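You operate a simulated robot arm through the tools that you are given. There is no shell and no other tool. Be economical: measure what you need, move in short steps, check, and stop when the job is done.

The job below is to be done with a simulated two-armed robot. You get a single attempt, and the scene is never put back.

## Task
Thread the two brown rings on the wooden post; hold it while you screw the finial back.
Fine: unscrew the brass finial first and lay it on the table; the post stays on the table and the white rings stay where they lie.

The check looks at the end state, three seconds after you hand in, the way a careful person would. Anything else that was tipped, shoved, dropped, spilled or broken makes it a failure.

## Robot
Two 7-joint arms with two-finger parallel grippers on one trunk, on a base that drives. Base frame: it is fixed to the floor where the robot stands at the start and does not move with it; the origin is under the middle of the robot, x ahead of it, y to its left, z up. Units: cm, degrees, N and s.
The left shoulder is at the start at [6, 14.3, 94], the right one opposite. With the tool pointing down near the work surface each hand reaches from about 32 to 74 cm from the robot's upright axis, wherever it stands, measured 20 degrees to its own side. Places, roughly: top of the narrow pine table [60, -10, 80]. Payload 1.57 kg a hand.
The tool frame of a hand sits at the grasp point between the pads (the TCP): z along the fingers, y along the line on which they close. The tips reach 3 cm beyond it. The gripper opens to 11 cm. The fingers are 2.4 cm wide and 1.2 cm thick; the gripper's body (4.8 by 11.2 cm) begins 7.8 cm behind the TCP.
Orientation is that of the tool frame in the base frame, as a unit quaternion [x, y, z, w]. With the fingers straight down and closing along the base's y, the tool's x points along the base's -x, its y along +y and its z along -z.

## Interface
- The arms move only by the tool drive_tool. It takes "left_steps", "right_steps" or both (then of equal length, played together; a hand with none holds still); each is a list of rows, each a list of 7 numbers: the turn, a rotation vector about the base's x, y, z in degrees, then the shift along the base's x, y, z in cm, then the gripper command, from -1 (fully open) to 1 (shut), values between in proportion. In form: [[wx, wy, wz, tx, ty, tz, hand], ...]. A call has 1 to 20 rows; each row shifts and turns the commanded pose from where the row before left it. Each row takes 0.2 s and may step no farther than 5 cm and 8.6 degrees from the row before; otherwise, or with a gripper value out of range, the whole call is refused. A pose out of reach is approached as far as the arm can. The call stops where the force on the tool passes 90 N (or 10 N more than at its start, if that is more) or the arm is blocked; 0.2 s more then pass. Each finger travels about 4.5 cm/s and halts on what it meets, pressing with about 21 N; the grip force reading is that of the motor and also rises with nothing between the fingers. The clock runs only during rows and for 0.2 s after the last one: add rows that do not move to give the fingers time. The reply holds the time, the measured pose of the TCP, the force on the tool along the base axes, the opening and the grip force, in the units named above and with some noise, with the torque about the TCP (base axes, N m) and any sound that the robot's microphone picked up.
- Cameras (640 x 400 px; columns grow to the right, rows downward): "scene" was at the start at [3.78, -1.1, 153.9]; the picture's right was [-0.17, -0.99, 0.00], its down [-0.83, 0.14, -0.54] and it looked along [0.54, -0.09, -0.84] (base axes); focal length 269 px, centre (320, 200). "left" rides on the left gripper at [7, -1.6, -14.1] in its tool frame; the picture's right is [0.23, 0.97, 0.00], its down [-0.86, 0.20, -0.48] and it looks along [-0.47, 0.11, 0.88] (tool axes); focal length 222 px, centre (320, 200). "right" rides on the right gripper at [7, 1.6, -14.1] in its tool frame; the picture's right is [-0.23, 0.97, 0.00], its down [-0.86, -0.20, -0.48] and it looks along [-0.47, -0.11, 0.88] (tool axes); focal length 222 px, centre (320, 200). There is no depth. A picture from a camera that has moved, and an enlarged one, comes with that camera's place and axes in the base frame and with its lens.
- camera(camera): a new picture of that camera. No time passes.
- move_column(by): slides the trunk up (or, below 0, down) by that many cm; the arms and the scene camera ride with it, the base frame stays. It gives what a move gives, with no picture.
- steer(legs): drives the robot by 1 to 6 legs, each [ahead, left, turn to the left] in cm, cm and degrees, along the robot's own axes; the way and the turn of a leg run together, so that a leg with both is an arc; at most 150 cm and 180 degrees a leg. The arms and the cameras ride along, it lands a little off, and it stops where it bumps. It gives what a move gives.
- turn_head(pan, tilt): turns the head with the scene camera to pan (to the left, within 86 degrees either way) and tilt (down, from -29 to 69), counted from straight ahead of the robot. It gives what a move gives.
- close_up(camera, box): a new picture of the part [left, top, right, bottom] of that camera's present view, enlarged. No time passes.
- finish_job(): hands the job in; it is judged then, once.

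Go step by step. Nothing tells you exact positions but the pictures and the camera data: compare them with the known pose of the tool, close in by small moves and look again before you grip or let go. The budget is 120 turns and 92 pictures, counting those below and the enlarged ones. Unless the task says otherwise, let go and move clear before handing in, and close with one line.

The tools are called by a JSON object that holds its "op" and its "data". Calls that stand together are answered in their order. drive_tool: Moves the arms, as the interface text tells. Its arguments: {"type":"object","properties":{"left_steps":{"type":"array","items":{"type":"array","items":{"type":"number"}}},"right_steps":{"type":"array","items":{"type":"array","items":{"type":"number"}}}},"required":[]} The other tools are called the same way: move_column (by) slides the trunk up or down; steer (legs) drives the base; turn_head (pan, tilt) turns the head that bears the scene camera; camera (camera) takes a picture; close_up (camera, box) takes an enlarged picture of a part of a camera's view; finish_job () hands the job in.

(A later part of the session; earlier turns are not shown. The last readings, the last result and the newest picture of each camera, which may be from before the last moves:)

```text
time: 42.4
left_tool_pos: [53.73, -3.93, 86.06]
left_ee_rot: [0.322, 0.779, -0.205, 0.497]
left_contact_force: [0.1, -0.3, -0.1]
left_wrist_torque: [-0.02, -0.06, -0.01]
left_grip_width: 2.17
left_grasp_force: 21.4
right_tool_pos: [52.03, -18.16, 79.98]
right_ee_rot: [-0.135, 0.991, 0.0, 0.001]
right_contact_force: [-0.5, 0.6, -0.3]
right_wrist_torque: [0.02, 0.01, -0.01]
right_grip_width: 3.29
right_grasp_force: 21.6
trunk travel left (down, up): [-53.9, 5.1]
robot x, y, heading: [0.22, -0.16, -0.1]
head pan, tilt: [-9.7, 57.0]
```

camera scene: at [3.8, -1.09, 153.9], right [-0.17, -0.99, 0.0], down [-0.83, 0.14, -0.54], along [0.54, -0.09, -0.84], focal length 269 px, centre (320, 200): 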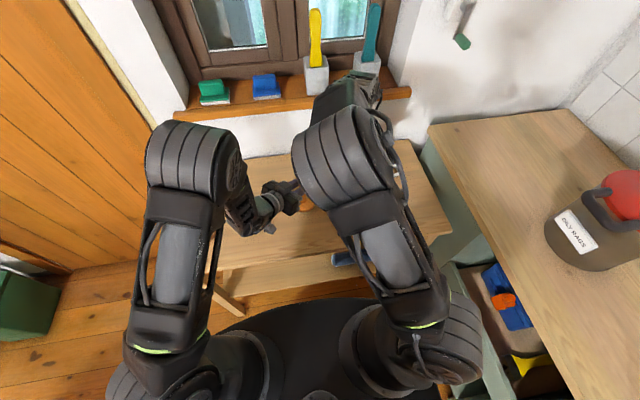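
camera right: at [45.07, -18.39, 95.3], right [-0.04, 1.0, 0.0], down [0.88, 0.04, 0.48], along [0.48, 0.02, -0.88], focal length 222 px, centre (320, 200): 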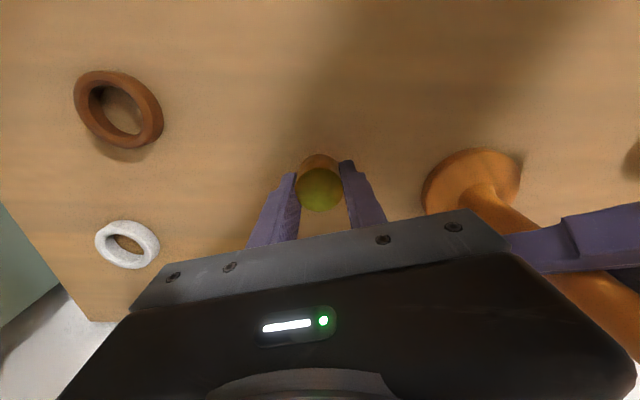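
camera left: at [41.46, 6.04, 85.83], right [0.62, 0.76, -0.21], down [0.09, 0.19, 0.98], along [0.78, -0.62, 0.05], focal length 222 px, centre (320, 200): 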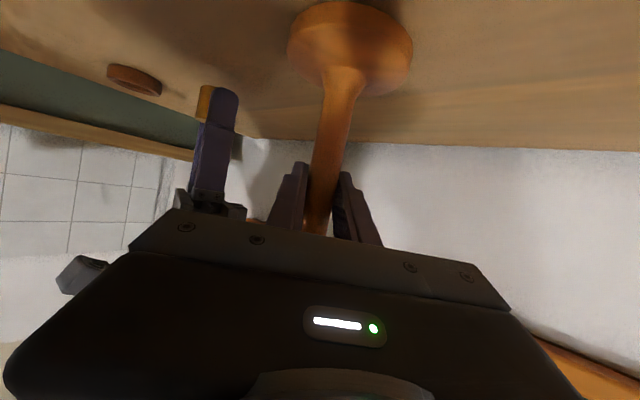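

{"op": "drive_tool", "data": {"right_steps": [[0, 0, 0, 0, 0, -0.1, 1], [0, 0, 0, 0, 0, -0.1, 1], [0, 0, 0, 0, 0, -0.1, 1]]}}

{"op": "drive_tool", "data": {"right_steps": [[0, 0, 0, 0, 0, -0.1, 1], [0, 0, 0, 0, 0, -0.05, 1]]}}

{"op": "close_up", "data": {"camera": "left", "box": [160, 60, 280, 135]}}

```text
time: 43.2
left_tool_pos: [53.76, -4.07, 86.09]
left_ee_rot: [0.322, 0.779, -0.206, 0.497]
left_contact_force: [-0.2, 0.2, -0.4]
left_wrist_torque: [0.01, -0.03, -0.03]
left_grip_width: 2.17
left_grasp_force: 21.3
right_tool_pos: [52.13, -18.08, 79.86]
right_ee_rot: [-0.135, 0.991, 0.0, -0.001]
right_contact_force: [0.1, 0.0, -0.6]
right_wrist_torque: [-0.02, 0.01, -0.01]
right_grip_width: 3.31
right_grasp_force: 21.1
trunk travel left (down, up): [-53.9, 5.1]
robot x, y, heading: [-0.07, -0.32, -0.0]
head pan, tilt: [-9.7, 57.0]
```

```text
time: 43.8
left_tool_pos: [53.83, -3.96, 85.94]
left_ee_rot: [0.323, 0.778, -0.206, 0.497]
left_contact_force: [-0.2, -0.5, -0.4]
left_wrist_torque: [-0.01, -0.03, -0.02]
left_grip_width: 2.15
left_grasp_force: 21.2
right_tool_pos: [52.04, -18.14, 79.57]
right_ee_rot: [-0.134, 0.991, 0.0, 0.0]
right_contact_force: [-0.8, 0.5, 0.2]
right_wrist_torque: [0.0, 0.05, 0.0]
right_grip_width: 3.3
right_grasp_force: 21.3
trunk travel left (down, up): [-53.9, 5.1]
robot x, y, heading: [0.21, -0.26, -0.2]
head pan, tilt: [-9.7, 57.0]
```

```text
5.33 times, centred on (220, 98) of left
camera zoom: at [41.45, 6.04, 85.83], right [0.62, 0.76, -0.21], down [0.09, 0.19, 0.98], along [0.78, -0.62, 0.05], focal length 1185 px, centre (853, 747)
```

zoom: 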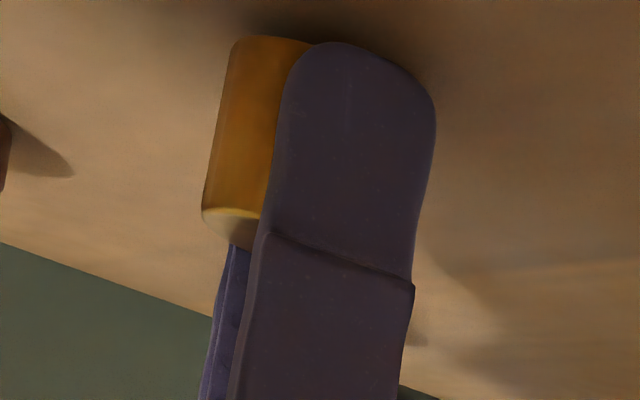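

{"op": "drive_tool", "data": {"right_steps": [[0, 0, 0, 0, 0, -0.1, 1], [0, 0, 0, 0, 0, -0.1, 1]]}}

{"op": "drive_tool", "data": {"right_steps": [[0, 0, 0, 0, 0, -0.1, 1], [0, 0, 0, 0, 0, -0.05, 1]]}}

```text
time: 44.4
left_tool_pos: [53.86, -3.92, 85.87]
left_ee_rot: [0.323, 0.779, -0.206, 0.497]
left_contact_force: [1.0, -0.1, 0.2]
left_wrist_torque: [-0.01, -0.01, 0.03]
left_grip_width: 2.18
left_grasp_force: 21.2
right_tool_pos: [52.11, -18.15, 79.39]
right_ee_rot: [-0.135, 0.991, 0.0, -0.001]
right_contact_force: [0.7, -0.5, 0.2]
right_wrist_torque: [0.0, 0.01, 0.0]
right_grip_width: 3.31
right_grasp_force: 20.6
trunk travel left (down, up): [-53.9, 5.1]
robot x, y, heading: [-0.12, -0.31, 0.3]
head pan, tilt: [-9.7, 57.0]
```

```text
time: 45.0
left_tool_pos: [53.78, -3.91, 85.95]
left_ee_rot: [0.322, 0.779, -0.206, 0.497]
left_contact_force: [-0.8, -0.3, -0.3]
left_wrist_torque: [-0.02, 0.0, -0.02]
left_grip_width: 2.14
left_grasp_force: 20.1
right_tool_pos: [52.08, -18.15, 79.19]
right_ee_rot: [-0.135, 0.991, 0.0, 0.0]
right_contact_force: [1.1, 0.3, -0.1]
right_wrist_torque: [0.0, 0.02, 0.0]
right_grip_width: 3.31
right_grasp_force: 21.1
trunk travel left (down, up): [-53.9, 5.1]
robot x, y, heading: [-0.43, 0.01, 0.2]
head pan, tilt: [-9.7, 57.0]
```

{"op": "drive_tool", "data": {"right_steps": [[0, 0, 0, 0, 0, -0.08, 1], [0, 0, 0, 0, 0, -0.08, 1]]}}

{"op": "drive_tool", "data": {"right_steps": [[0, 0, 0, 0, 0, -0.08, 1]]}}

{"op": "drive_tool", "data": {"right_steps": [[0, 0, 0, 0, 0, -0.08, 1]]}}

{"op": "close_up", "data": {"camera": "left", "box": [160, 60, 280, 135]}}

```text
time: 45.6
left_tool_pos: [53.78, -3.96, 85.94]
left_ee_rot: [0.322, 0.779, -0.206, 0.497]
left_contact_force: [1.3, -0.6, 0.6]
left_wrist_torque: [0.0, -0.04, -0.01]
left_grip_width: 2.15
left_grasp_force: 21.4
right_tool_pos: [52.26, -18.24, 79.01]
right_ee_rot: [-0.135, 0.991, -0.002, 0.0]
right_contact_force: [-0.2, 0.3, 1.7]
right_wrist_torque: [0.01, 0.01, -0.01]
right_grip_width: 3.3
right_grasp_force: 20.9
trunk travel left (down, up): [-53.9, 5.1]
robot x, y, heading: [-0.04, 0.13, 0.3]
head pan, tilt: [-9.7, 57.0]
```

```text
time: 46.0
left_tool_pos: [53.78, -3.97, 85.98]
left_ee_rot: [0.322, 0.779, -0.206, 0.497]
left_contact_force: [-0.3, -0.4, 0.0]
left_wrist_torque: [-0.01, -0.05, -0.02]
left_grip_width: 2.15
left_grasp_force: 21.3
right_tool_pos: [52.18, -18.22, 79.04]
right_ee_rot: [-0.134, 0.991, -0.001, 0.001]
right_contact_force: [-0.6, 1.1, 7.9]
right_wrist_torque: [-0.01, 0.18, 0.01]
right_grip_width: 3.31
right_grasp_force: 20.3
trunk travel left (down, up): [-53.9, 5.1]
robot x, y, heading: [0.18, 0.01, -0.2]
head pan, tilt: [-9.7, 57.0]
```

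```text
time: 46.4
left_tool_pos: [53.8, -3.96, 85.99]
left_ee_rot: [0.322, 0.779, -0.206, 0.497]
left_contact_force: [-0.3, -0.5, 1.1]
left_wrist_torque: [0.02, 0.02, 0.03]
left_grip_width: 2.16
left_grasp_force: 20.6
right_tool_pos: [52.13, -18.35, 78.98]
right_ee_rot: [-0.135, 0.991, 0.0, 0.002]
right_contact_force: [0.4, 1.4, 17.8]
right_wrist_torque: [0.02, 0.28, -0.05]
right_grip_width: 3.28
right_grasp_force: 20.9
trunk travel left (down, up): [-53.9, 5.1]
robot x, y, heading: [-0.29, -0.11, -0.2]
head pan, tilt: [-9.7, 57.0]
```

```text
5.33 times, centred on (220, 98) of left
camera zoom: at [41.38, 6.08, 85.89], right [0.62, 0.76, -0.21], down [0.09, 0.19, 0.98], along [0.78, -0.62, 0.05], focal length 1185 px, centre (853, 747)
```

zoom: 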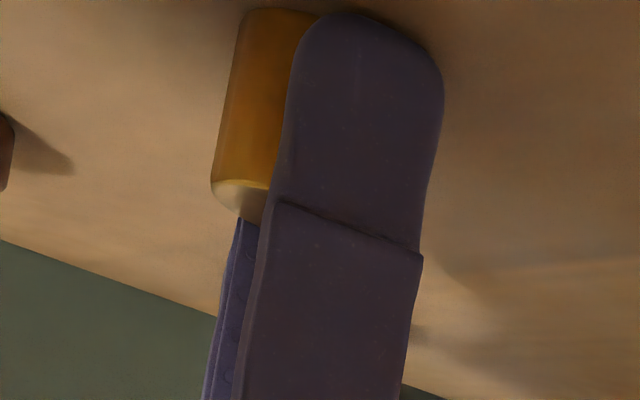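

Contact at TCP z≈79.0. I'll ease off, open, and rise straight up. At the same time the left hand opens to free the post.

{"op": "drive_tool", "data": {"right_steps": [[0, 0, 0, 0, 0, 0.14, 1], [0, 0, 0, 0, 0, 0, 0.3], [0, 0, 0, 0, 0, 0, 0.2], [0, 0, 0, 0, 0, 0, 0.0], [0, 0, 0, 0, 0, 0, 0], [0, 0, 0, 0, 0, 1.5, 0], [0, 0, 0, 0, 0, 2.5, 0], [0, 0, 0, 0, 0, 3, 0], [0, 0, 0, 0, 0, 3, 0]]}}

{"op": "camera", "data": {"camera": "right"}}

```text
time: 48.4
left_tool_pos: [53.75, -3.89, 85.95]
left_ee_rot: [0.323, 0.778, -0.206, 0.497]
left_contact_force: [-1.2, 0.5, 1.1]
left_wrist_torque: [-0.05, 0.05, 0.02]
left_grip_width: 2.14
left_grasp_force: 20.9
right_tool_pos: [52.15, -18.14, 88.94]
right_ee_rot: [-0.135, 0.991, 0.0, 0.0]
right_contact_force: [0.3, 0.2, 0.1]
right_wrist_torque: [-0.01, 0.0, -0.02]
right_grip_width: 5.5
right_grasp_force: 0.1
trunk travel left (down, up): [-53.9, 5.1]
robot x, y, heading: [0.01, 0.16, -0.1]
head pan, tilt: [-9.7, 57.0]
```

```text
57 pictures are left
camera right: at [45.08, -18.43, 102.96], right [-0.04, 1.0, 0.0], down [0.88, 0.04, 0.48], along [0.48, 0.02, -0.88], focal length 222 px, centre (320, 200)
```

right: 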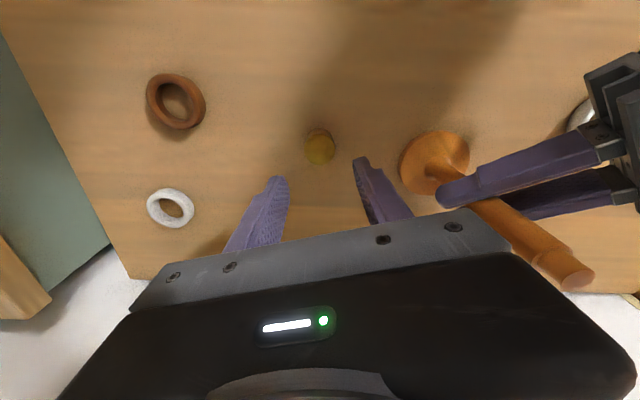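

The finial stands upright on the table, and the table surface is at z≈76.0. Now the left hand lets go and backs off along its axis, while the right hand tilts 30° and hovers over the right brown ring.

{"op": "drive_tool", "data": {"left_steps": [[0, 0, 0, 0, 0, 0, 0.5], [0, 0, 0, 0, 0, 0, 0.1], [0, 0, 0, 0, 0, 0, -0.5], [0, 0, 0, 0, 0, 0, -1], [0, 0, 0, 0, 0, 0, -1], [0, 0, 0, -0.96, 0.96, 0.63, -1], [0, 0, 0, -0.96, 0.96, 0.63, -1], [0, 0, 0, -0.96, 0.96, 0.63, -1], [0, 0, 0, -0.96, 0.96, 0.63, -1], [0, 0, 0, -0.96, 0.96, 0.63, -1]], "right_steps": [[0, 0, -7.75, 0, -1, 0, -0.2], [0, 0, -7.75, -0.2, -2, 0, -0.45], [0, -7.5, 0, -0.7, -2.2, -0.2, -0.45], [0, -7.5, 0, -0.7, -2.2, -0.2, -0.45], [0, -7.5, 0, -0.7, -2.2, -0.2, -0.45], [0, -7.5, 0, -0.7, -2.2, -0.2, -0.45], [0, 0, 0, -0.7, -2.1, -0.2, -0.45], [0, 0, 0, -0.7, -2.1, -0.5, -0.45], [0, 0, 0, -0.7, 0, -0.5, -0.45], [0, 0, 0, 0, 0, 0, -0.45]]}}

{"op": "camera", "data": {"camera": "right"}}

{"op": "camera", "data": {"camera": "scene"}}

```text
time: 50.6
left_tool_pos: [48.91, 0.77, 89.03]
left_ee_rot: [0.323, 0.779, -0.206, 0.497]
left_contact_force: [-0.2, 0.5, 0.3]
left_wrist_torque: [-0.01, -0.02, 0.01]
left_grip_width: 10.99
left_grasp_force: 0.1
right_tool_pos: [47.86, -32.12, 87.5]
right_ee_rot: [0.0, 0.966, 0.0, 0.26]
right_contact_force: [-0.4, -0.9, 0.5]
right_wrist_torque: [0.02, 0.0, 0.0]
right_grip_width: 7.98
right_grasp_force: 0.0
right hand out of reach, approached as far as the arm can: row 8
trunk travel left (down, up): [-53.9, 5.1]
robot x, y, heading: [-0.11, 0.11, -0.0]
head pan, tilt: [-9.7, 57.0]
```

```text
56 pictures are left
camera right: at [34.7, -30.46, 96.14], right [0.2, 0.97, 0.11], down [0.5, -0.2, 0.84], along [0.84, -0.11, -0.53], focal length 222 px, centre (320, 200)
```

right: 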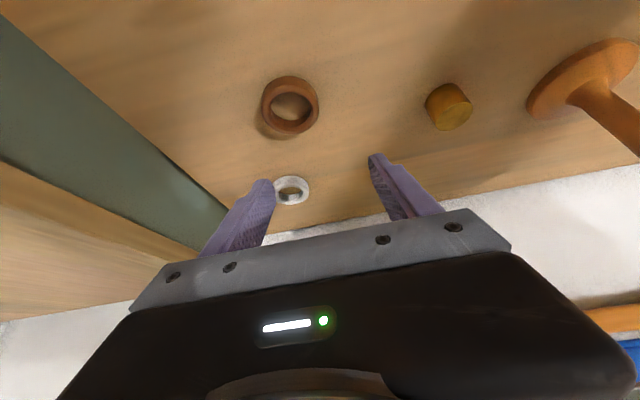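

```text
55 pictures are left
camera scene: at [3.74, -1.11, 153.9], right [-0.17, -0.99, 0.0], down [-0.83, 0.14, -0.54], along [0.54, -0.09, -0.84], focal length 269 px, centre (320, 200)
```

scene: 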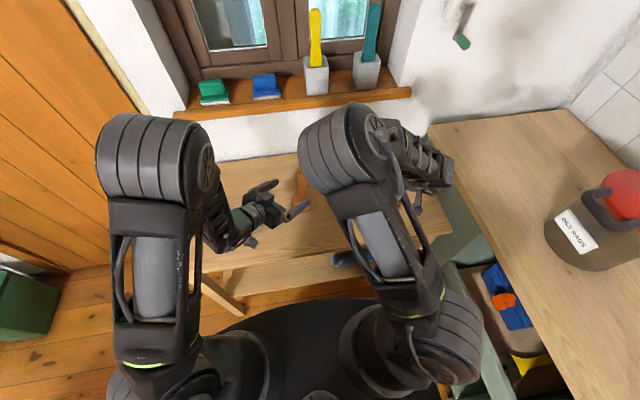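

The right arm is cramped this close in. I'll pull the left hand a bit farther from the post and drive the base back 8 cm.

{"op": "drive_tool", "data": {"left_steps": [[0, 0, 0, -0.8, 1.2, 1.5, -1], [0, 0, 0, -0.8, 1.2, 1.5, -1], [0, 0, 0, -0.8, 1.2, 1.5, -1], [0, 0, 0, -0.8, 1.2, 1.5, -1]]}}

{"op": "steer", "data": {"legs": [[-8, 0, 0]]}}

{"op": "camera", "data": {"camera": "scene"}}

{"op": "camera", "data": {"camera": "right"}}

```text
time: 51.6
left_tool_pos: [46.65, 5.56, 94.74]
left_ee_rot: [0.323, 0.779, -0.206, 0.496]
left_contact_force: [0.2, 0.1, 0.3]
left_wrist_torque: [0.01, -0.01, 0.0]
left_grip_width: 10.99
left_grasp_force: 0.1
left hand out of reach, approached as far as the arm can: row 4
right_tool_pos: [47.74, -32.11, 87.46]
right_ee_rot: [0.001, 0.966, -0.001, 0.26]
right_contact_force: [-0.8, 0.5, 0.1]
right_wrist_torque: [0.01, 0.01, -0.02]
right_grip_width: 7.99
right_grasp_force: 0.0
trunk travel left (down, up): [-53.9, 5.1]
robot x, y, heading: [-0.2, -0.01, -0.0]
head pan, tilt: [-9.7, 57.0]
```

```text
time: 52.7
left_tool_pos: [38.52, 5.47, 94.8]
left_ee_rot: [0.323, 0.779, -0.205, 0.497]
left_contact_force: [-0.1, 0.1, -0.2]
left_wrist_torque: [0.04, 0.01, 0.04]
left_grip_width: 11.0
left_grasp_force: 0.1
right_tool_pos: [39.55, -32.15, 87.57]
right_ee_rot: [0.001, 0.966, -0.001, 0.26]
right_contact_force: [-0.6, 1.0, -0.5]
right_wrist_torque: [0.02, -0.02, -0.03]
right_grip_width: 7.95
right_grasp_force: 0.1
trunk travel left (down, up): [-53.9, 5.1]
robot x, y, heading: [-8.01, -0.37, 0.0]
head pan, tilt: [-9.7, 57.0]
```

```text
54 pictures are left
camera scene: at [-4.47, -1.09, 153.9], right [-0.17, -0.99, 0.0], down [-0.83, 0.14, -0.55], along [0.54, -0.09, -0.84], focal length 269 px, centre (320, 200)
```

scene: 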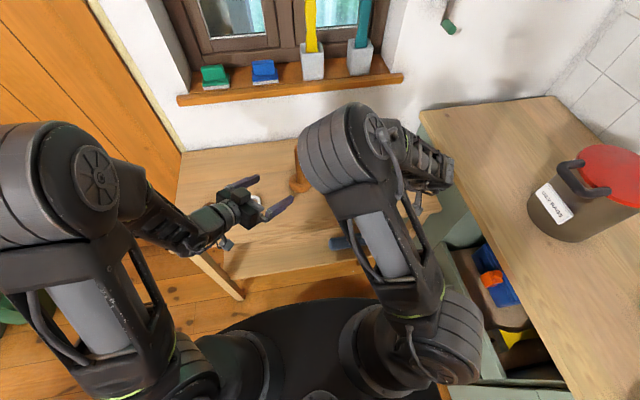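

```text
53 pictures are left
camera right: at [26.55, -30.45, 96.18], right [0.2, 0.97, 0.11], down [0.5, -0.2, 0.84], along [0.84, -0.11, -0.53], focal length 222 px, centre (320, 200)
```

right: 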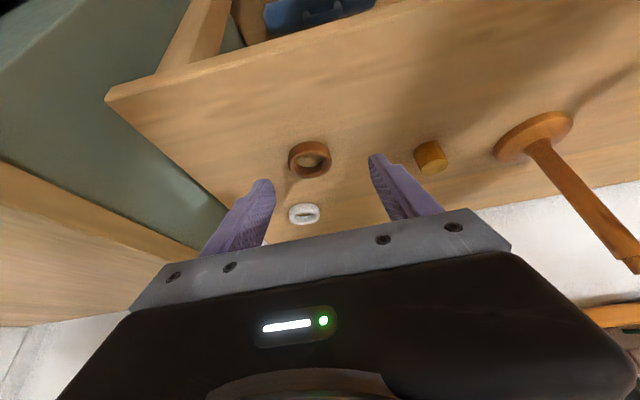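

The ring is at (47.6, -33.9). I'll move to a hover just short of it, at z 83.

{"op": "drive_tool", "data": {"right_steps": [[0, 0, 0, 1.9, -0.4, -1, -0.45], [0, 0, 0, 1.9, -0.4, -1, -0.45], [0, 0, 0, 1.9, -0.5, -1, -0.45], [0, 0, 0, 1.7, -0.5, -1.5, -0.45], [0, 0, 0, 0, 0, 0, -0.45]]}}

{"op": "camera", "data": {"camera": "right"}}

```text
time: 53.9
left_tool_pos: [38.58, 5.6, 94.73]
left_ee_rot: [0.324, 0.778, -0.207, 0.497]
left_contact_force: [0.2, 0.7, 0.1]
left_wrist_torque: [-0.01, 0.01, 0.06]
left_grip_width: 10.99
left_grasp_force: 0.0
right_tool_pos: [40.81, -31.8, 87.52]
right_ee_rot: [0.001, 0.966, 0.0, 0.259]
right_contact_force: [-1.2, 0.6, 0.7]
right_wrist_torque: [0.02, 0.0, 0.03]
right_grip_width: 7.98
right_grasp_force: 0.1
right hand out of reach, approached as far as the arm can: row 1, 2, 3, 4
trunk travel left (down, up): [-53.9, 5.1]
robot x, y, heading: [-8.09, 0.36, 0.2]
head pan, tilt: [-9.7, 57.0]
```

```text
52 pictures are left
camera right: at [27.9, -30.07, 96.16], right [0.2, 0.97, 0.11], down [0.5, -0.2, 0.84], along [0.84, -0.11, -0.53], focal length 222 px, centre (320, 200)
```

right: 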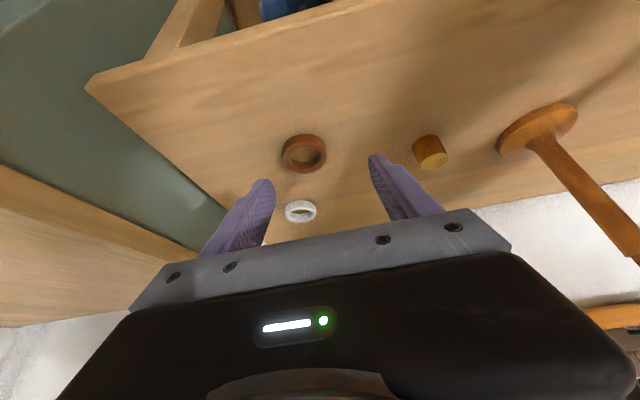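

The right arm has drifted into an awkward elbow-inward posture and is stuck there. I'll lift it back toward its start pose, tool down, to unfold it.

{"op": "drive_tool", "data": {"right_steps": [[0, 7.5, 0, 0, 0, 2.5, -0.45], [0, 7.5, 0, 0, 0, 2.5, -0.45], [0, 7.5, 0, 0, 0, 2.5, -0.45], [0, 7.5, 0, 0, 0, 2.5, -0.45], [0, 0, 0, -1, 0, 3, -0.45], [0, 0, 0, -1, 0, 3, -0.45], [0, 0, 0, -1, 0, 3, -0.45], [0, 0, 0, -1, 0, 3, -0.45], [0, 0, 0, -1, 0, 3, -0.45], [0, 0, 0, 0, 0, 0, -0.45]]}}

{"op": "camera", "data": {"camera": "scene"}}

```text
time: 56.1
left_tool_pos: [38.57, 5.57, 94.98]
left_ee_rot: [0.323, 0.778, -0.206, 0.497]
left_contact_force: [-0.3, 1.0, 0.2]
left_wrist_torque: [-0.02, 0.0, -0.01]
left_grip_width: 10.97
left_grasp_force: 0.0
right_tool_pos: [38.19, -29.67, 112.82]
right_ee_rot: [0.001, 1.0, -0.002, 0.001]
right_contact_force: [0.1, 0.7, 0.5]
right_wrist_torque: [0.02, 0.0, 0.0]
right_grip_width: 7.98
right_grasp_force: 0.0
right hand out of reach, approached as far as the arm can: row 4, 9
trunk travel left (down, up): [-53.9, 5.1]
robot x, y, heading: [-8.21, 0.1, 0.2]
head pan, tilt: [-9.7, 57.0]
```

```text
51 pictures are left
camera scene: at [-4.33, -1.13, 153.9], right [-0.17, -0.99, 0.0], down [-0.83, 0.14, -0.54], along [0.54, -0.09, -0.84], focal length 269 px, centre (320, 200)
```

scene: 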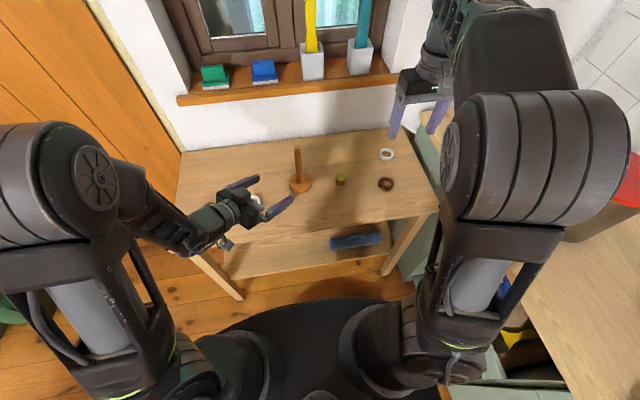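

The elbow is out again and the table is fully visible. The post, finial and rings all stand fine. Next the right hand goes to above the brown ring, tool down, then tilts.

{"op": "drive_tool", "data": {"right_steps": [[0, 0, 0, 1.6, -0.7, -3, -0.45], [0, 0, 0, 1.6, -0.7, -3, -0.45], [0, 0, 0, 1.6, -0.7, -3, -0.45], [0, 0, 0, 1.6, -0.7, -3, -0.45], [0, 0, 0, 1.6, -0.7, -3, -0.45], [0, -7.5, 0, 0.2, -0.3, -2, -0.45], [0, -7.5, 0, 0.2, -0.3, -2, -0.45], [0, -7.5, 0, 0.2, 0, -2, -0.45], [0, -7.5, 0, 0.2, 0, -2, -0.45], [0, 0, 0, 0, 0, 0, -0.45]]}}

{"op": "camera", "data": {"camera": "right"}}

```text
time: 58.3
left_tool_pos: [38.66, 5.62, 94.78]
left_ee_rot: [0.323, 0.779, -0.206, 0.496]
left_contact_force: [-0.6, -0.2, 0.2]
left_wrist_torque: [-0.01, 0.0, 0.03]
left_grip_width: 11.0
left_grasp_force: 0.1
right_tool_pos: [43.41, -30.17, 91.27]
right_ee_rot: [0.0, 0.97, 0.003, 0.244]
right_contact_force: [0.3, 0.0, 0.4]
right_wrist_torque: [0.0, -0.02, -0.02]
right_grip_width: 7.97
right_grasp_force: 0.0
right hand out of reach, approached as far as the arm can: row 3, 4, 5, 9
trunk travel left (down, up): [-53.9, 5.1]
robot x, y, heading: [-7.95, -0.32, 0.0]
head pan, tilt: [-9.7, 57.0]
```

```text
50 pictures are left
camera right: at [30.7, -28.57, 100.29], right [0.2, 0.97, 0.11], down [0.53, -0.2, 0.83], along [0.83, -0.1, -0.55], focal length 222 px, centre (320, 200)
```

right: 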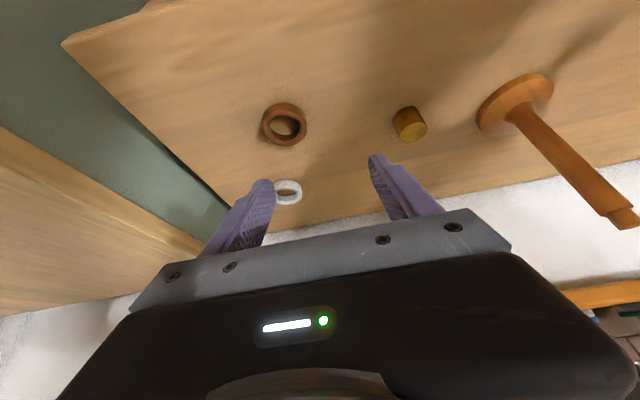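

It is blocked again as it moves outward at yaw 0. I'll yaw the hand outward 30°, which suits this arm better, and see whether that frees it.

{"op": "drive_tool", "data": {"right_steps": [[0, 0, -7.5, 0, 0, 0, -0.45], [0, 0, -7.5, 0, 0, 0, -0.45], [0, 0, -7.5, 0, 0, 0, -0.45], [0, 0, -7.5, 0, 0, 0, -0.45], [0, 0, 0, 0, 0, 0, -0.45]]}}

{"op": "camera", "data": {"camera": "scene"}}

```text
time: 59.5
left_tool_pos: [38.68, 5.55, 94.81]
left_ee_rot: [0.323, 0.779, -0.206, 0.496]
left_contact_force: [-0.4, 0.1, -0.4]
left_wrist_torque: [0.04, -0.05, -0.03]
left_grip_width: 10.99
left_grasp_force: 0.1
right_tool_pos: [43.52, -30.1, 91.38]
right_ee_rot: [0.251, 0.933, -0.067, 0.25]
right_contact_force: [-0.3, -0.5, -0.6]
right_wrist_torque: [-0.02, -0.01, 0.0]
right_grip_width: 7.98
right_grasp_force: 0.1
trunk travel left (down, up): [-53.9, 5.1]
robot x, y, heading: [-8.02, 0.05, 0.2]
head pan, tilt: [-9.7, 57.0]
```

```text
49 pictures are left
camera scene: at [-4.29, -1.12, 153.9], right [-0.17, -0.99, 0.0], down [-0.83, 0.14, -0.54], along [0.54, -0.09, -0.84], focal length 269 px, centre (320, 200)
```

scene: 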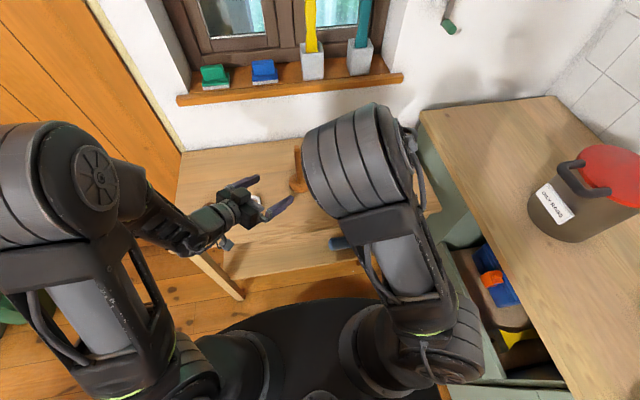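

The yaw works with no reach warnings. Now down to a hover over the ring.

{"op": "drive_tool", "data": {"right_steps": [[0, 0, 0, 0.7, -0.68, -1.7, -0.45], [0, 0, 0, 0.7, -0.68, -1.7, -0.45], [0, 0, 0, 0.7, -0.68, -1.7, -0.45], [0, 0, 0, 0.7, -0.68, -1.7, -0.45], [0, 0, 0, 0.7, -0.68, -1.6, -0.45], [0, 0, 0, 0, 0, 0, -0.45]]}}

{"op": "camera", "data": {"camera": "right"}}

```text
time: 60.9
left_tool_pos: [38.64, 5.68, 94.72]
left_ee_rot: [0.323, 0.779, -0.206, 0.496]
left_contact_force: [-0.8, 0.9, 0.7]
left_wrist_torque: [-0.03, -0.02, 0.0]
left_grip_width: 11.01
left_grasp_force: 0.0
right_tool_pos: [46.61, -32.95, 83.94]
right_ee_rot: [0.25, 0.933, -0.066, 0.25]
right_contact_force: [-0.3, -0.2, -0.2]
right_wrist_torque: [0.01, -0.02, -0.01]
right_grip_width: 8.0
right_grasp_force: 0.2
right hand out of reach, approached as far as the arm can: row 5
trunk travel left (down, up): [-53.9, 5.1]
robot x, y, heading: [-8.26, 0.38, 0.3]
head pan, tilt: [-9.7, 57.0]
```

```text
48 pictures are left
camera right: at [36.13, -24.94, 92.6], right [0.66, 0.74, 0.11], down [0.33, -0.42, 0.84], along [0.68, -0.52, -0.53], focal length 222 px, centre (320, 200)
```

right: 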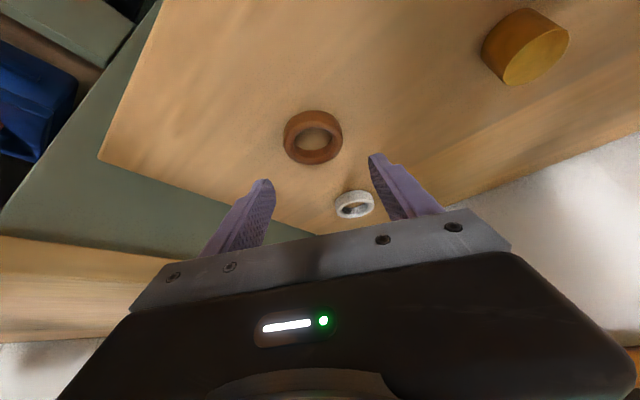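

Close to another limit, so a bit more yaw (to -50°) and then on to z≈81.

{"op": "drive_tool", "data": {"right_steps": [[0, 0, -6.67, 0, 0, 0, -0.45], [0, 0, -6.67, 0, 0, 0, -0.45], [0, 0, -6.67, 0, 0, 0, -0.45], [0, 0, 0, 0.35, -0.13, -1, -0.45], [0, 0, 0, 0.35, -0.12, -1, -0.45], [0, 0, 0, 0, 0, -0.8, -0.45], [0, 0, 0, 0, 0, 0, -0.45]]}}

{"op": "camera", "data": {"camera": "right"}}

```text
time: 62.5
left_tool_pos: [38.71, 5.64, 94.73]
left_ee_rot: [0.323, 0.779, -0.207, 0.496]
left_contact_force: [0.1, 0.6, 0.6]
left_wrist_torque: [0.02, -0.02, -0.04]
left_grip_width: 10.98
left_grasp_force: 0.2
right_tool_pos: [46.84, -32.72, 81.59]
right_ee_rot: [0.41, 0.875, -0.11, 0.234]
right_contact_force: [-0.2, 0.3, -0.4]
right_wrist_torque: [0.0, 0.01, 0.0]
right_grip_width: 8.0
right_grasp_force: 0.1
right hand out of reach, approached as far as the arm can: row 5, 6
trunk travel left (down, up): [-53.9, 5.1]
robot x, y, heading: [-8.25, -0.22, 0.1]
head pan, tilt: [-9.7, 57.0]
```

```text
47 pictures are left
camera right: at [39.72, -21.48, 90.19], right [0.87, 0.47, 0.11], down [0.17, -0.51, 0.84], along [0.46, -0.72, -0.53], focal length 222 px, centre (320, 200)
```

right: 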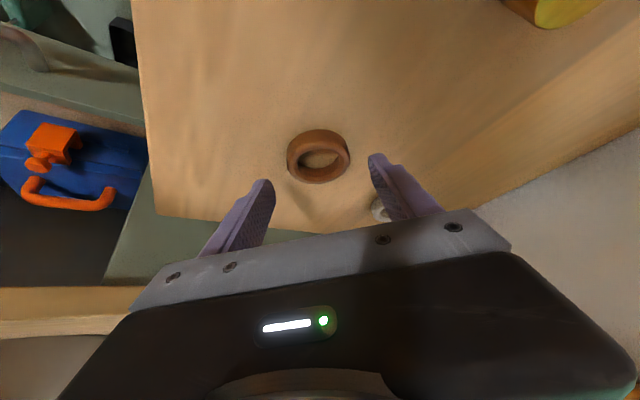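

I'm still pressing against a joint limit, because the ring lies too far to this arm's side. I'll lift the hand, square it up, and turn the robot 15° to the right so the ring is in front of the right arm.

{"op": "drive_tool", "data": {"right_steps": [[0, 0, 0, 0, 0, 3, -0.45], [5.5, 4.62, 0, 0, 0, 3, -0.45], [5.5, 4.62, 0, 0, 0, 3, -0.45], [5.5, 4.62, 0, -0.5, 1, 3, -0.45], [5.5, 4.62, 0, -0.5, 1, 3, -0.45], [0, 0, 7, -0.5, 2, 3, -0.45], [0, 0, 7, -0.5, 2, 3, -0.45], [0, 0, 7, -0.5, 2, 1, -0.45], [0, 0, 7, -0.5, 2, 1, -0.45], [0, 0, 7, -0.5, 2, 0, -0.45], [0, 0, 7, 0, 1, 0, -0.45], [0, 0, 7, 0, 0, 0, -0.45]], "left_steps": [[0, 0, 0, -0.3, 0.5, 1, -1], [0, 0, 0, -0.3, 0.5, 1, -1], [0, 0, 0, 0, 0.5, 1, -1], [0, 0, 0, 0, 1, 1, -1], [0, 0, 0, 0, 1, 1, -1], [0, 0, 0, 0, 1, 1, -1], [4.9, 4.9, 0, 0, 1, 0, -1], [4.9, 4.9, 0, 0, 1, 0, -1], [4.9, 4.9, 0, 0, 1, 0, -1], [4.9, 4.9, 0, 0, 1, 0, -1], [4.9, 4.9, 0, 0, 1, 0, -1], [4.9, 4.9, 0, 0, 1, 0, -1]]}}

{"op": "steer", "data": {"legs": [[0, 0, -15]]}}

{"op": "camera", "data": {"camera": "scene"}}

```text
time: 65.1
left_tool_pos: [38.76, 16.23, 100.79]
left_ee_rot: [0.375, 0.905, -0.077, 0.187]
left_contact_force: [-0.5, 0.1, -0.5]
left_wrist_torque: [-0.02, 0.01, -0.03]
left_grip_width: 11.02
left_grasp_force: 0.0
left hand out of reach, approached as far as the arm can: row 1, 2
right_tool_pos: [41.48, -16.31, 104.57]
right_ee_rot: [0.009, 1.0, -0.001, 0.011]
right_contact_force: [-0.2, -0.3, 0.6]
right_wrist_torque: [0.03, 0.04, -0.03]
right_grip_width: 7.98
right_grasp_force: 0.0
right hand out of reach, approached as far as the arm can: row 3, 4, 5
trunk travel left (down, up): [-53.9, 5.1]
robot x, y, heading: [-8.07, 0.07, -0.0]
head pan, tilt: [-9.7, 57.0]
```

```text
time: 66.3
left_tool_pos: [41.35, 3.21, 100.67]
left_ee_rot: [0.491, 0.847, -0.103, 0.176]
left_contact_force: [-0.2, 0.7, 0.4]
left_wrist_torque: [0.0, -0.01, 0.0]
left_grip_width: 11.01
left_grasp_force: 0.0
right_tool_pos: [35.47, -28.79, 104.65]
right_ee_rot: [0.141, 0.99, -0.002, 0.011]
right_contact_force: [-0.5, 0.1, 0.1]
right_wrist_torque: [-0.01, 0.02, -0.02]
right_grip_width: 7.95
right_grasp_force: 0.1
trunk travel left (down, up): [-53.9, 5.1]
robot x, y, heading: [-8.14, 0.2, -15.2]
head pan, tilt: [-9.7, 57.0]
```

```text
46 pictures are left
camera scene: at [-4.73, -2.11, 153.89], right [-0.42, -0.91, 0.0], down [-0.76, 0.35, -0.54], along [0.49, -0.23, -0.84], focal length 269 px, centre (320, 200)
```

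scene: 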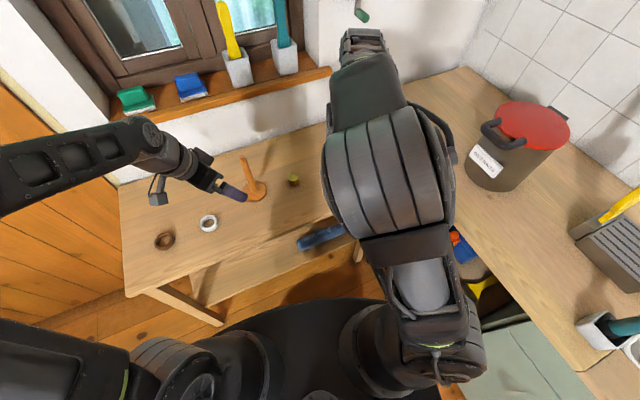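

Turned. Now approach the right brown ring with robot-relative yaw 0, tilting on the way down.

{"op": "drive_tool", "data": {"right_steps": [[0, 0, 0, 1.8, -0.75, -2.4, -0.45], [0, 0, 0, 1.8, -0.75, -2.4, -0.45], [0, 0, 0, 1.8, -0.75, -2.4, -0.45], [0, 0, 0, 1.8, -0.75, -2.4, -0.45], [0, 0, 0, 1.8, -0.75, -2.4, -0.45], [-2.07, -7.2, 0, 0.65, -0.28, -2.1, -0.45], [-2.07, -7.2, 0, 0.65, -0.28, -2.1, -0.45], [-2.07, -7.2, 0, 0.65, -0.28, -2.1, -0.45], [-2.07, -7.2, 0, 0.65, -0.28, -2.1, -0.45], [0, 0, 0, 0, 0, 0, -0.45]]}}

{"op": "camera", "data": {"camera": "right"}}

```text
time: 68.5
left_tool_pos: [41.25, 3.31, 100.8]
left_ee_rot: [0.491, 0.847, -0.102, 0.176]
left_contact_force: [0.2, -0.4, 0.4]
left_wrist_torque: [0.0, 0.02, -0.02]
left_grip_width: 11.01
left_grasp_force: 0.0
right_tool_pos: [46.64, -33.05, 84.55]
right_ee_rot: [0.137, 0.953, -0.037, 0.267]
right_contact_force: [-0.4, 0.0, 0.2]
right_wrist_torque: [0.01, 0.02, 0.0]
right_grip_width: 7.99
right_grasp_force: 0.0
right hand out of reach, approached as far as the arm can: row 5
trunk travel left (down, up): [-53.9, 5.1]
robot x, y, heading: [-7.88, -0.33, -15.2]
head pan, tilt: [-9.7, 57.0]
```

```text
45 pictures are left
camera right: at [34.36, -27.66, 92.91], right [0.46, 0.88, 0.12], down [0.41, -0.33, 0.85], along [0.79, -0.34, -0.51], focal length 222 px, centre (320, 200)
```

right: 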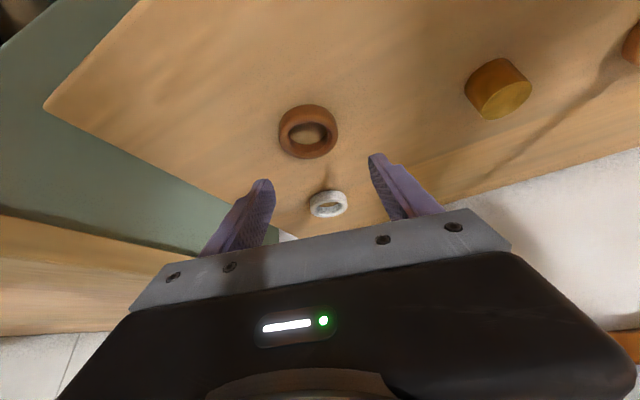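

Good reach now. An enlarged look at the ring will refine its centre and size.

{"op": "close_up", "data": {"camera": "right", "box": [260, 90, 356, 170]}}

```text
5.00 times, centred on (308, 130) of right
camera zoom: at [34.36, -27.66, 92.91], right [0.46, 0.88, 0.12], down [0.41, -0.33, 0.85], along [0.79, -0.34, -0.51], focal length 1111 px, centre (380, 550)
```

zoom: 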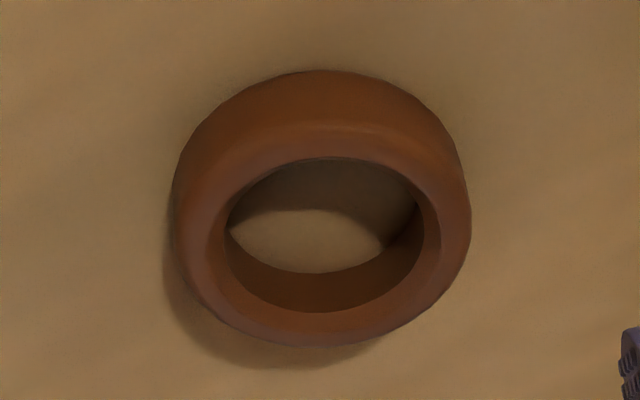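

The ring is about 5.6 cm across and 1.6 cm tall, centred at (47.65, -33.65). I'll descend around it with the fingers open.

{"op": "drive_tool", "data": {"right_steps": [[0, 0, 0, 0.2, -0.2, -2, -0.45], [0, 0, 0, 0.16, -0.2, -1.8, -0.45], [0, 0, 0, 0, 0, -0.6, -0.45], [0, 0, 0, 0, 0, -0.5, -0.45], [0, 0, 0, 0, 0, 0, -0.45]]}}

{"op": "camera", "data": {"camera": "right"}}

```text
time: 69.8
left_tool_pos: [41.25, 3.24, 100.69]
left_ee_rot: [0.491, 0.847, -0.103, 0.176]
left_contact_force: [-0.7, 0.2, 0.2]
left_wrist_torque: [-0.05, -0.02, -0.03]
left_grip_width: 11.0
left_grasp_force: 0.0
right_tool_pos: [47.03, -33.26, 79.65]
right_ee_rot: [0.137, 0.953, -0.038, 0.267]
right_contact_force: [0.0, -0.3, 0.6]
right_wrist_torque: [0.01, 0.01, -0.02]
right_grip_width: 7.96
right_grasp_force: 0.1
trunk travel left (down, up): [-53.9, 5.1]
robot x, y, heading: [-8.18, -0.19, -15.1]
head pan, tilt: [-9.7, 57.0]
```

```text
43 pictures are left
camera right: at [34.74, -27.95, 88.06], right [0.46, 0.88, 0.12], down [0.41, -0.33, 0.85], along [0.79, -0.34, -0.51], focal length 222 px, centre (320, 200)
```

right: 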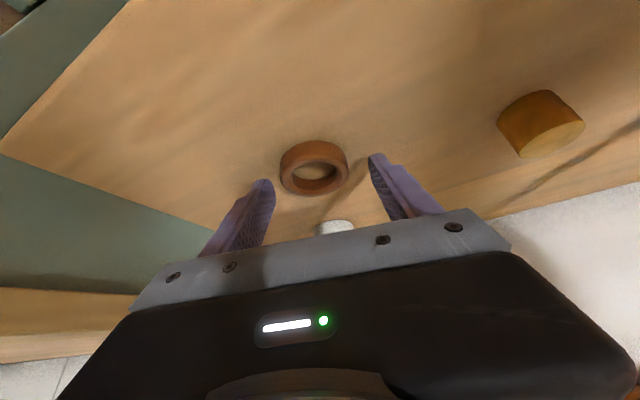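

The ring is centred between the fingers. I'll go 0.35 cm lower for a better bite and close.

{"op": "drive_tool", "data": {"right_steps": [[0, 0, 0, 0, 0, -0.2, -0.45], [0, 0, 0, -0.1, 0, -0.15, -0.45], [0, 0, 0, 0, 0, 0, -0.2], [0, 0, 0, 0, 0, 0, -0.1], [0, 0, 0, 0, 0, 0, 0], [0, 0, 0, 0, 0, 0, 0.1], [0, 0, 0, 0, 0, 0, 0.4], [0, 0, 0, 0, 0, 0, 1], [0, 0, 0, 0, 0, 0, 1]]}}

{"op": "camera", "data": {"camera": "right"}}

```text
time: 71.8
left_tool_pos: [41.36, 3.4, 100.8]
left_ee_rot: [0.491, 0.847, -0.104, 0.175]
left_contact_force: [0.0, -0.3, 0.1]
left_wrist_torque: [-0.01, 0.01, 0.01]
left_grip_width: 11.01
left_grasp_force: 0.0
right_tool_pos: [46.76, -33.31, 79.3]
right_ee_rot: [0.136, 0.953, -0.039, 0.266]
right_contact_force: [0.9, -0.3, -0.4]
right_wrist_torque: [-0.02, 0.0, -0.01]
right_grip_width: 5.31
right_grasp_force: 20.8
trunk travel left (down, up): [-53.9, 5.1]
robot x, y, heading: [-8.23, 0.35, -15.3]
head pan, tilt: [-9.7, 57.0]
```

```text
42 pictures are left
camera right: at [34.67, -27.97, 87.68], right [0.46, 0.88, 0.12], down [0.41, -0.33, 0.85], along [0.79, -0.34, -0.51], focal length 222 px, centre (320, 200)
```

right: 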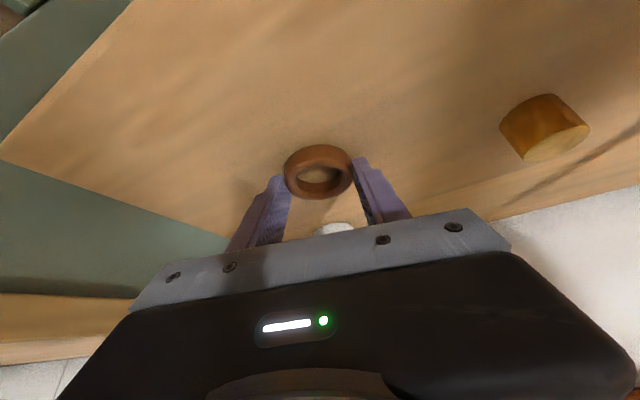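

Gripped at 5.31 cm. I'll lift a little and check that the ring comes along level.

{"op": "drive_tool", "data": {"right_steps": [[0, 0, 0, 0, 0, 0.5, 1], [0, 0, 0, 0, 0, 1, 1], [0, 0, 0, 0, 0, 1.5, 1]]}}

{"op": "close_up", "data": {"camera": "right", "box": [240, 110, 400, 240]}}

```text
time: 72.5
left_tool_pos: [41.28, 3.24, 100.75]
left_ee_rot: [0.491, 0.847, -0.103, 0.176]
left_contact_force: [0.6, -0.1, 0.5]
left_wrist_torque: [-0.04, -0.02, 0.01]
left_grip_width: 10.99
left_grasp_force: 0.0
right_tool_pos: [46.85, -33.3, 82.19]
right_ee_rot: [0.137, 0.953, -0.038, 0.267]
right_contact_force: [0.7, -0.2, 0.0]
right_wrist_torque: [-0.02, 0.01, 0.02]
right_grip_width: 5.29
right_grasp_force: 21.1
trunk travel left (down, up): [-53.9, 5.1]
robot x, y, heading: [-8.33, 0.58, -14.9]
head pan, tilt: [-9.7, 57.0]
```

```text
3.08 times, centred on (320, 175) of right
camera zoom: at [34.51, -28.03, 90.68], right [0.46, 0.88, 0.12], down [0.41, -0.33, 0.85], along [0.79, -0.34, -0.51], focal length 684 px, centre (320, 277)
```

zoom: 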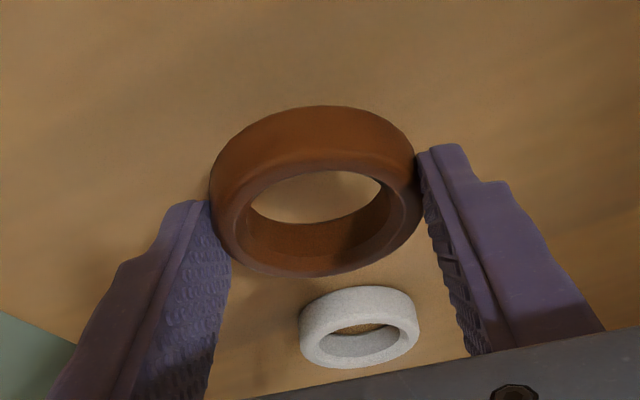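

The ring is held level. I'll raise it above post height and turn the robot back to face the post.

{"op": "drive_tool", "data": {"right_steps": [[0, 0, 0, -0.3, 0.3, 3, 1], [0, 0, 0, -0.3, 0.3, 3, 1], [0, 0, 0, -0.3, 0.3, 3, 1], [0, 0, 0, -0.3, 0.3, 3, 1], [0, 0, 0, -0.3, 0.3, 3, 1], [0, 0, 0, -0.3, 0.3, 3, 1], [0, 0, 0, 0, 0, 0.5, 1]]}}

{"op": "steer", "data": {"legs": [[0, 0, 15]]}}

{"op": "camera", "data": {"camera": "right"}}

{"op": "camera", "data": {"camera": "scene"}}

```text
time: 74.2
left_tool_pos: [41.38, 3.34, 100.8]
left_ee_rot: [0.491, 0.847, -0.103, 0.176]
left_contact_force: [-0.5, -0.2, -0.4]
left_wrist_torque: [-0.04, 0.03, 0.02]
left_grip_width: 11.0
left_grasp_force: 0.0
right_tool_pos: [45.1, -31.48, 100.7]
right_ee_rot: [0.136, 0.953, -0.038, 0.267]
right_contact_force: [0.1, 0.5, -0.8]
right_wrist_torque: [0.0, 0.03, -0.01]
right_grip_width: 5.3
right_grasp_force: 20.5
trunk travel left (down, up): [-53.9, 5.1]
robot x, y, heading: [-8.27, -0.11, -15.5]
head pan, tilt: [-9.7, 57.0]
```

```text
time: 75.4
left_tool_pos: [38.83, 15.71, 100.69]
left_ee_rot: [0.378, 0.903, -0.079, 0.187]
left_contact_force: [-0.2, 0.5, -1.0]
left_wrist_torque: [0.01, 0.01, 0.01]
left_grip_width: 10.99
left_grasp_force: 0.0
right_tool_pos: [51.36, -16.9, 100.78]
right_ee_rot: [0.013, 0.963, -0.003, 0.269]
right_contact_force: [0.1, 1.2, -0.2]
right_wrist_torque: [0.0, 0.0, 0.01]
right_grip_width: 5.32
right_grasp_force: 20.6
trunk travel left (down, up): [-53.9, 5.1]
robot x, y, heading: [-8.24, 0.43, -0.3]
head pan, tilt: [-9.7, 57.0]
```

```text
40 pictures are left
camera right: at [38.17, -14.82, 109.13], right [0.22, 0.97, 0.12], down [0.48, -0.21, 0.85], along [0.85, -0.13, -0.51], focal length 222 px, centre (320, 200)
```

right: 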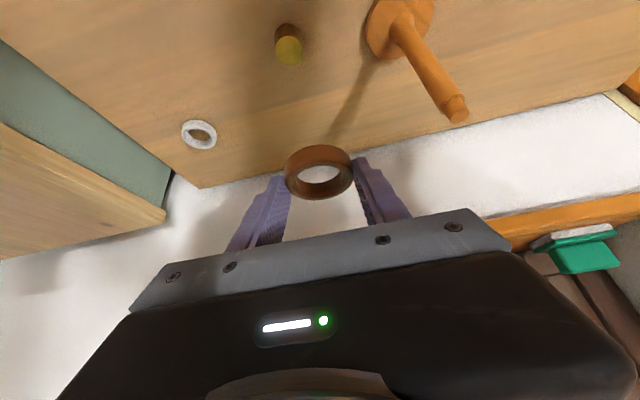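

```text
39 pictures are left
camera scene: at [-4.3, -1.08, 153.9], right [-0.18, -0.98, 0.0], down [-0.83, 0.15, -0.54], along [0.54, -0.1, -0.84], focal length 269 px, centre (320, 200)
```

scene: 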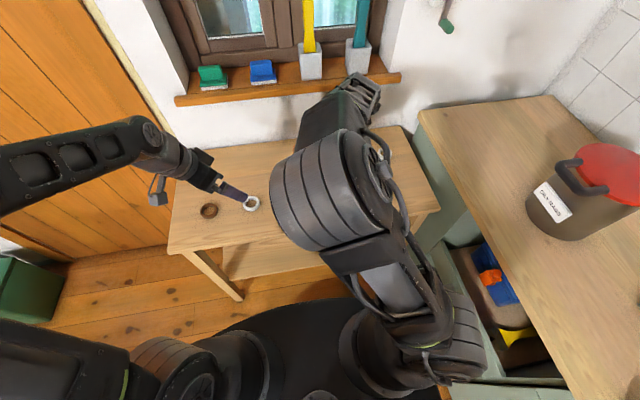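

The post top is near (53.85, -4.0, 94). I'll carry the ring over it at height.

{"op": "drive_tool", "data": {"right_steps": [[0, 0, 0, 0.34, 2.57, 0, 1], [0, 0, 0, 0.34, 2.57, 0, 1], [0, 0, 0, 0.34, 2.57, 0, 1], [0, 0, 0, 0.34, 2.57, 0, 1], [0, 0, 0, 0.34, 2.57, 0, 1], [0, 0, 0, 0, 0, 0, 1]]}}

{"op": "camera", "data": {"camera": "right"}}

```text
time: 76.8
left_tool_pos: [38.66, 15.57, 100.71]
left_ee_rot: [0.378, 0.903, -0.079, 0.188]
left_contact_force: [0.2, -0.5, 0.2]
left_wrist_torque: [0.01, -0.02, 0.01]
left_grip_width: 10.97
left_grasp_force: 0.0
right_tool_pos: [53.1, -4.04, 100.79]
right_ee_rot: [0.013, 0.963, -0.002, 0.269]
right_contact_force: [-0.8, 0.0, -1.0]
right_wrist_torque: [0.0, -0.02, 0.01]
right_grip_width: 5.33
right_grasp_force: 20.6
trunk travel left (down, up): [-53.9, 5.1]
robot x, y, heading: [-8.36, -0.23, -0.3]
head pan, tilt: [-9.7, 57.0]
```

```text
38 pictures are left
camera right: at [39.98, -2.08, 109.2], right [0.22, 0.97, 0.12], down [0.48, -0.21, 0.85], along [0.85, -0.13, -0.51], focal length 222 px, centre (320, 200)
```

right: 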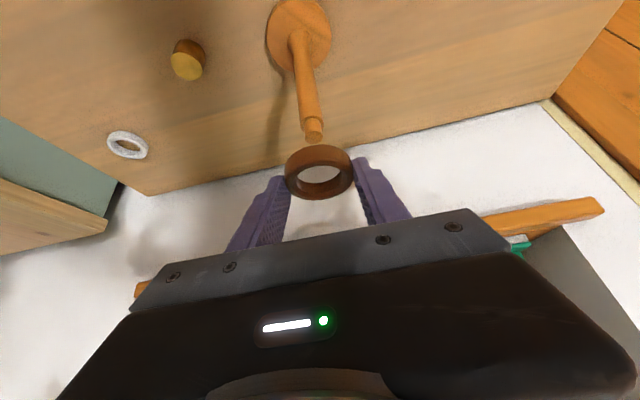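

The alignment matches: projected axis (318, 171) against ring centre (319, 172). I'll lower the ring over the stud and check.

{"op": "drive_tool", "data": {"right_steps": [[0, 0, 0, 0, 0, -1.2, 1], [0, 0, 0, 0, 0, -1.2, 1], [0, 0, 0, 0, 0, -1.2, 1], [0, 0, 0, 0, 0, -1.2, 1], [0, 0, 0, 0, 0, -1.2, 1]]}}

{"op": "camera", "data": {"camera": "right"}}

```text
time: 78.0
left_tool_pos: [38.88, 15.73, 100.82]
left_ee_rot: [0.378, 0.903, -0.079, 0.187]
left_contact_force: [0.4, -0.3, 0.3]
left_wrist_torque: [0.02, 0.03, -0.04]
left_grip_width: 10.99
left_grasp_force: 0.2
right_tool_pos: [53.18, -4.07, 94.9]
right_ee_rot: [0.014, 0.963, -0.004, 0.269]
right_contact_force: [0.0, -1.2, -0.6]
right_wrist_torque: [0.03, -0.01, 0.02]
right_grip_width: 5.32
right_grasp_force: 21.2
trunk travel left (down, up): [-53.9, 5.1]
robot x, y, heading: [-7.95, -0.04, -0.6]
head pan, tilt: [-9.7, 57.0]
```

```text
37 pictures are left
camera right: at [39.9, -2.1, 103.18], right [0.22, 0.97, 0.12], down [0.48, -0.21, 0.85], along [0.85, -0.13, -0.51], focal length 222 px, centre (320, 200)
```

right: 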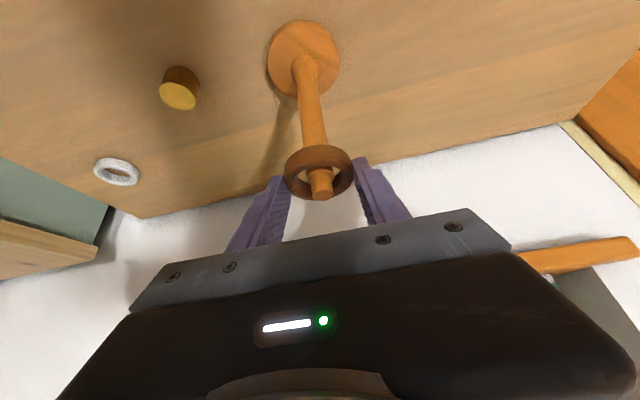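

The stud is through the ring. I'll lower it along the shaft.

{"op": "drive_tool", "data": {"right_steps": [[0, 0, 0, 0, 0, -1.5, 1], [0, 0, 0, 0, 0, -1.5, 1], [0, 0, 0, 0, 0, -1.5, 1], [0, 0, 0, 0, 0, -1.5, 1], [0, 0, 0, 0, 0, -1.5, 1], [0, 0, 0, 0, 0, -1.5, 1], [0, 0, 0, 0, 0, -1.5, 1], [0, 0, 0, 0, 0, -1.5, 1]]}}

{"op": "camera", "data": {"camera": "right"}}

```text
time: 79.8
left_tool_pos: [38.77, 15.73, 100.71]
left_ee_rot: [0.378, 0.903, -0.08, 0.188]
left_contact_force: [0.0, 0.2, -0.2]
left_wrist_torque: [0.02, -0.02, -0.01]
left_grip_width: 10.99
left_grasp_force: 0.0
right_tool_pos: [53.2, -4.16, 82.85]
right_ee_rot: [0.013, 0.963, -0.004, 0.27]
right_contact_force: [-0.1, -0.8, -0.9]
right_wrist_torque: [-0.01, -0.02, 0.0]
right_grip_width: 5.32
right_grasp_force: 20.7
trunk travel left (down, up): [-53.9, 5.1]
robot x, y, heading: [-8.08, -0.22, -0.5]
head pan, tilt: [-9.7, 57.0]
```

```text
36 pictures are left
camera right: at [39.95, -2.08, 91.15], right [0.22, 0.97, 0.12], down [0.48, -0.21, 0.85], along [0.85, -0.13, -0.51], focal length 222 px, centre (320, 200)
```

right: 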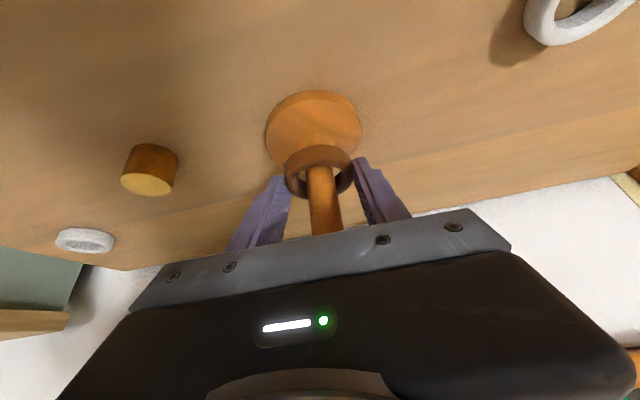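

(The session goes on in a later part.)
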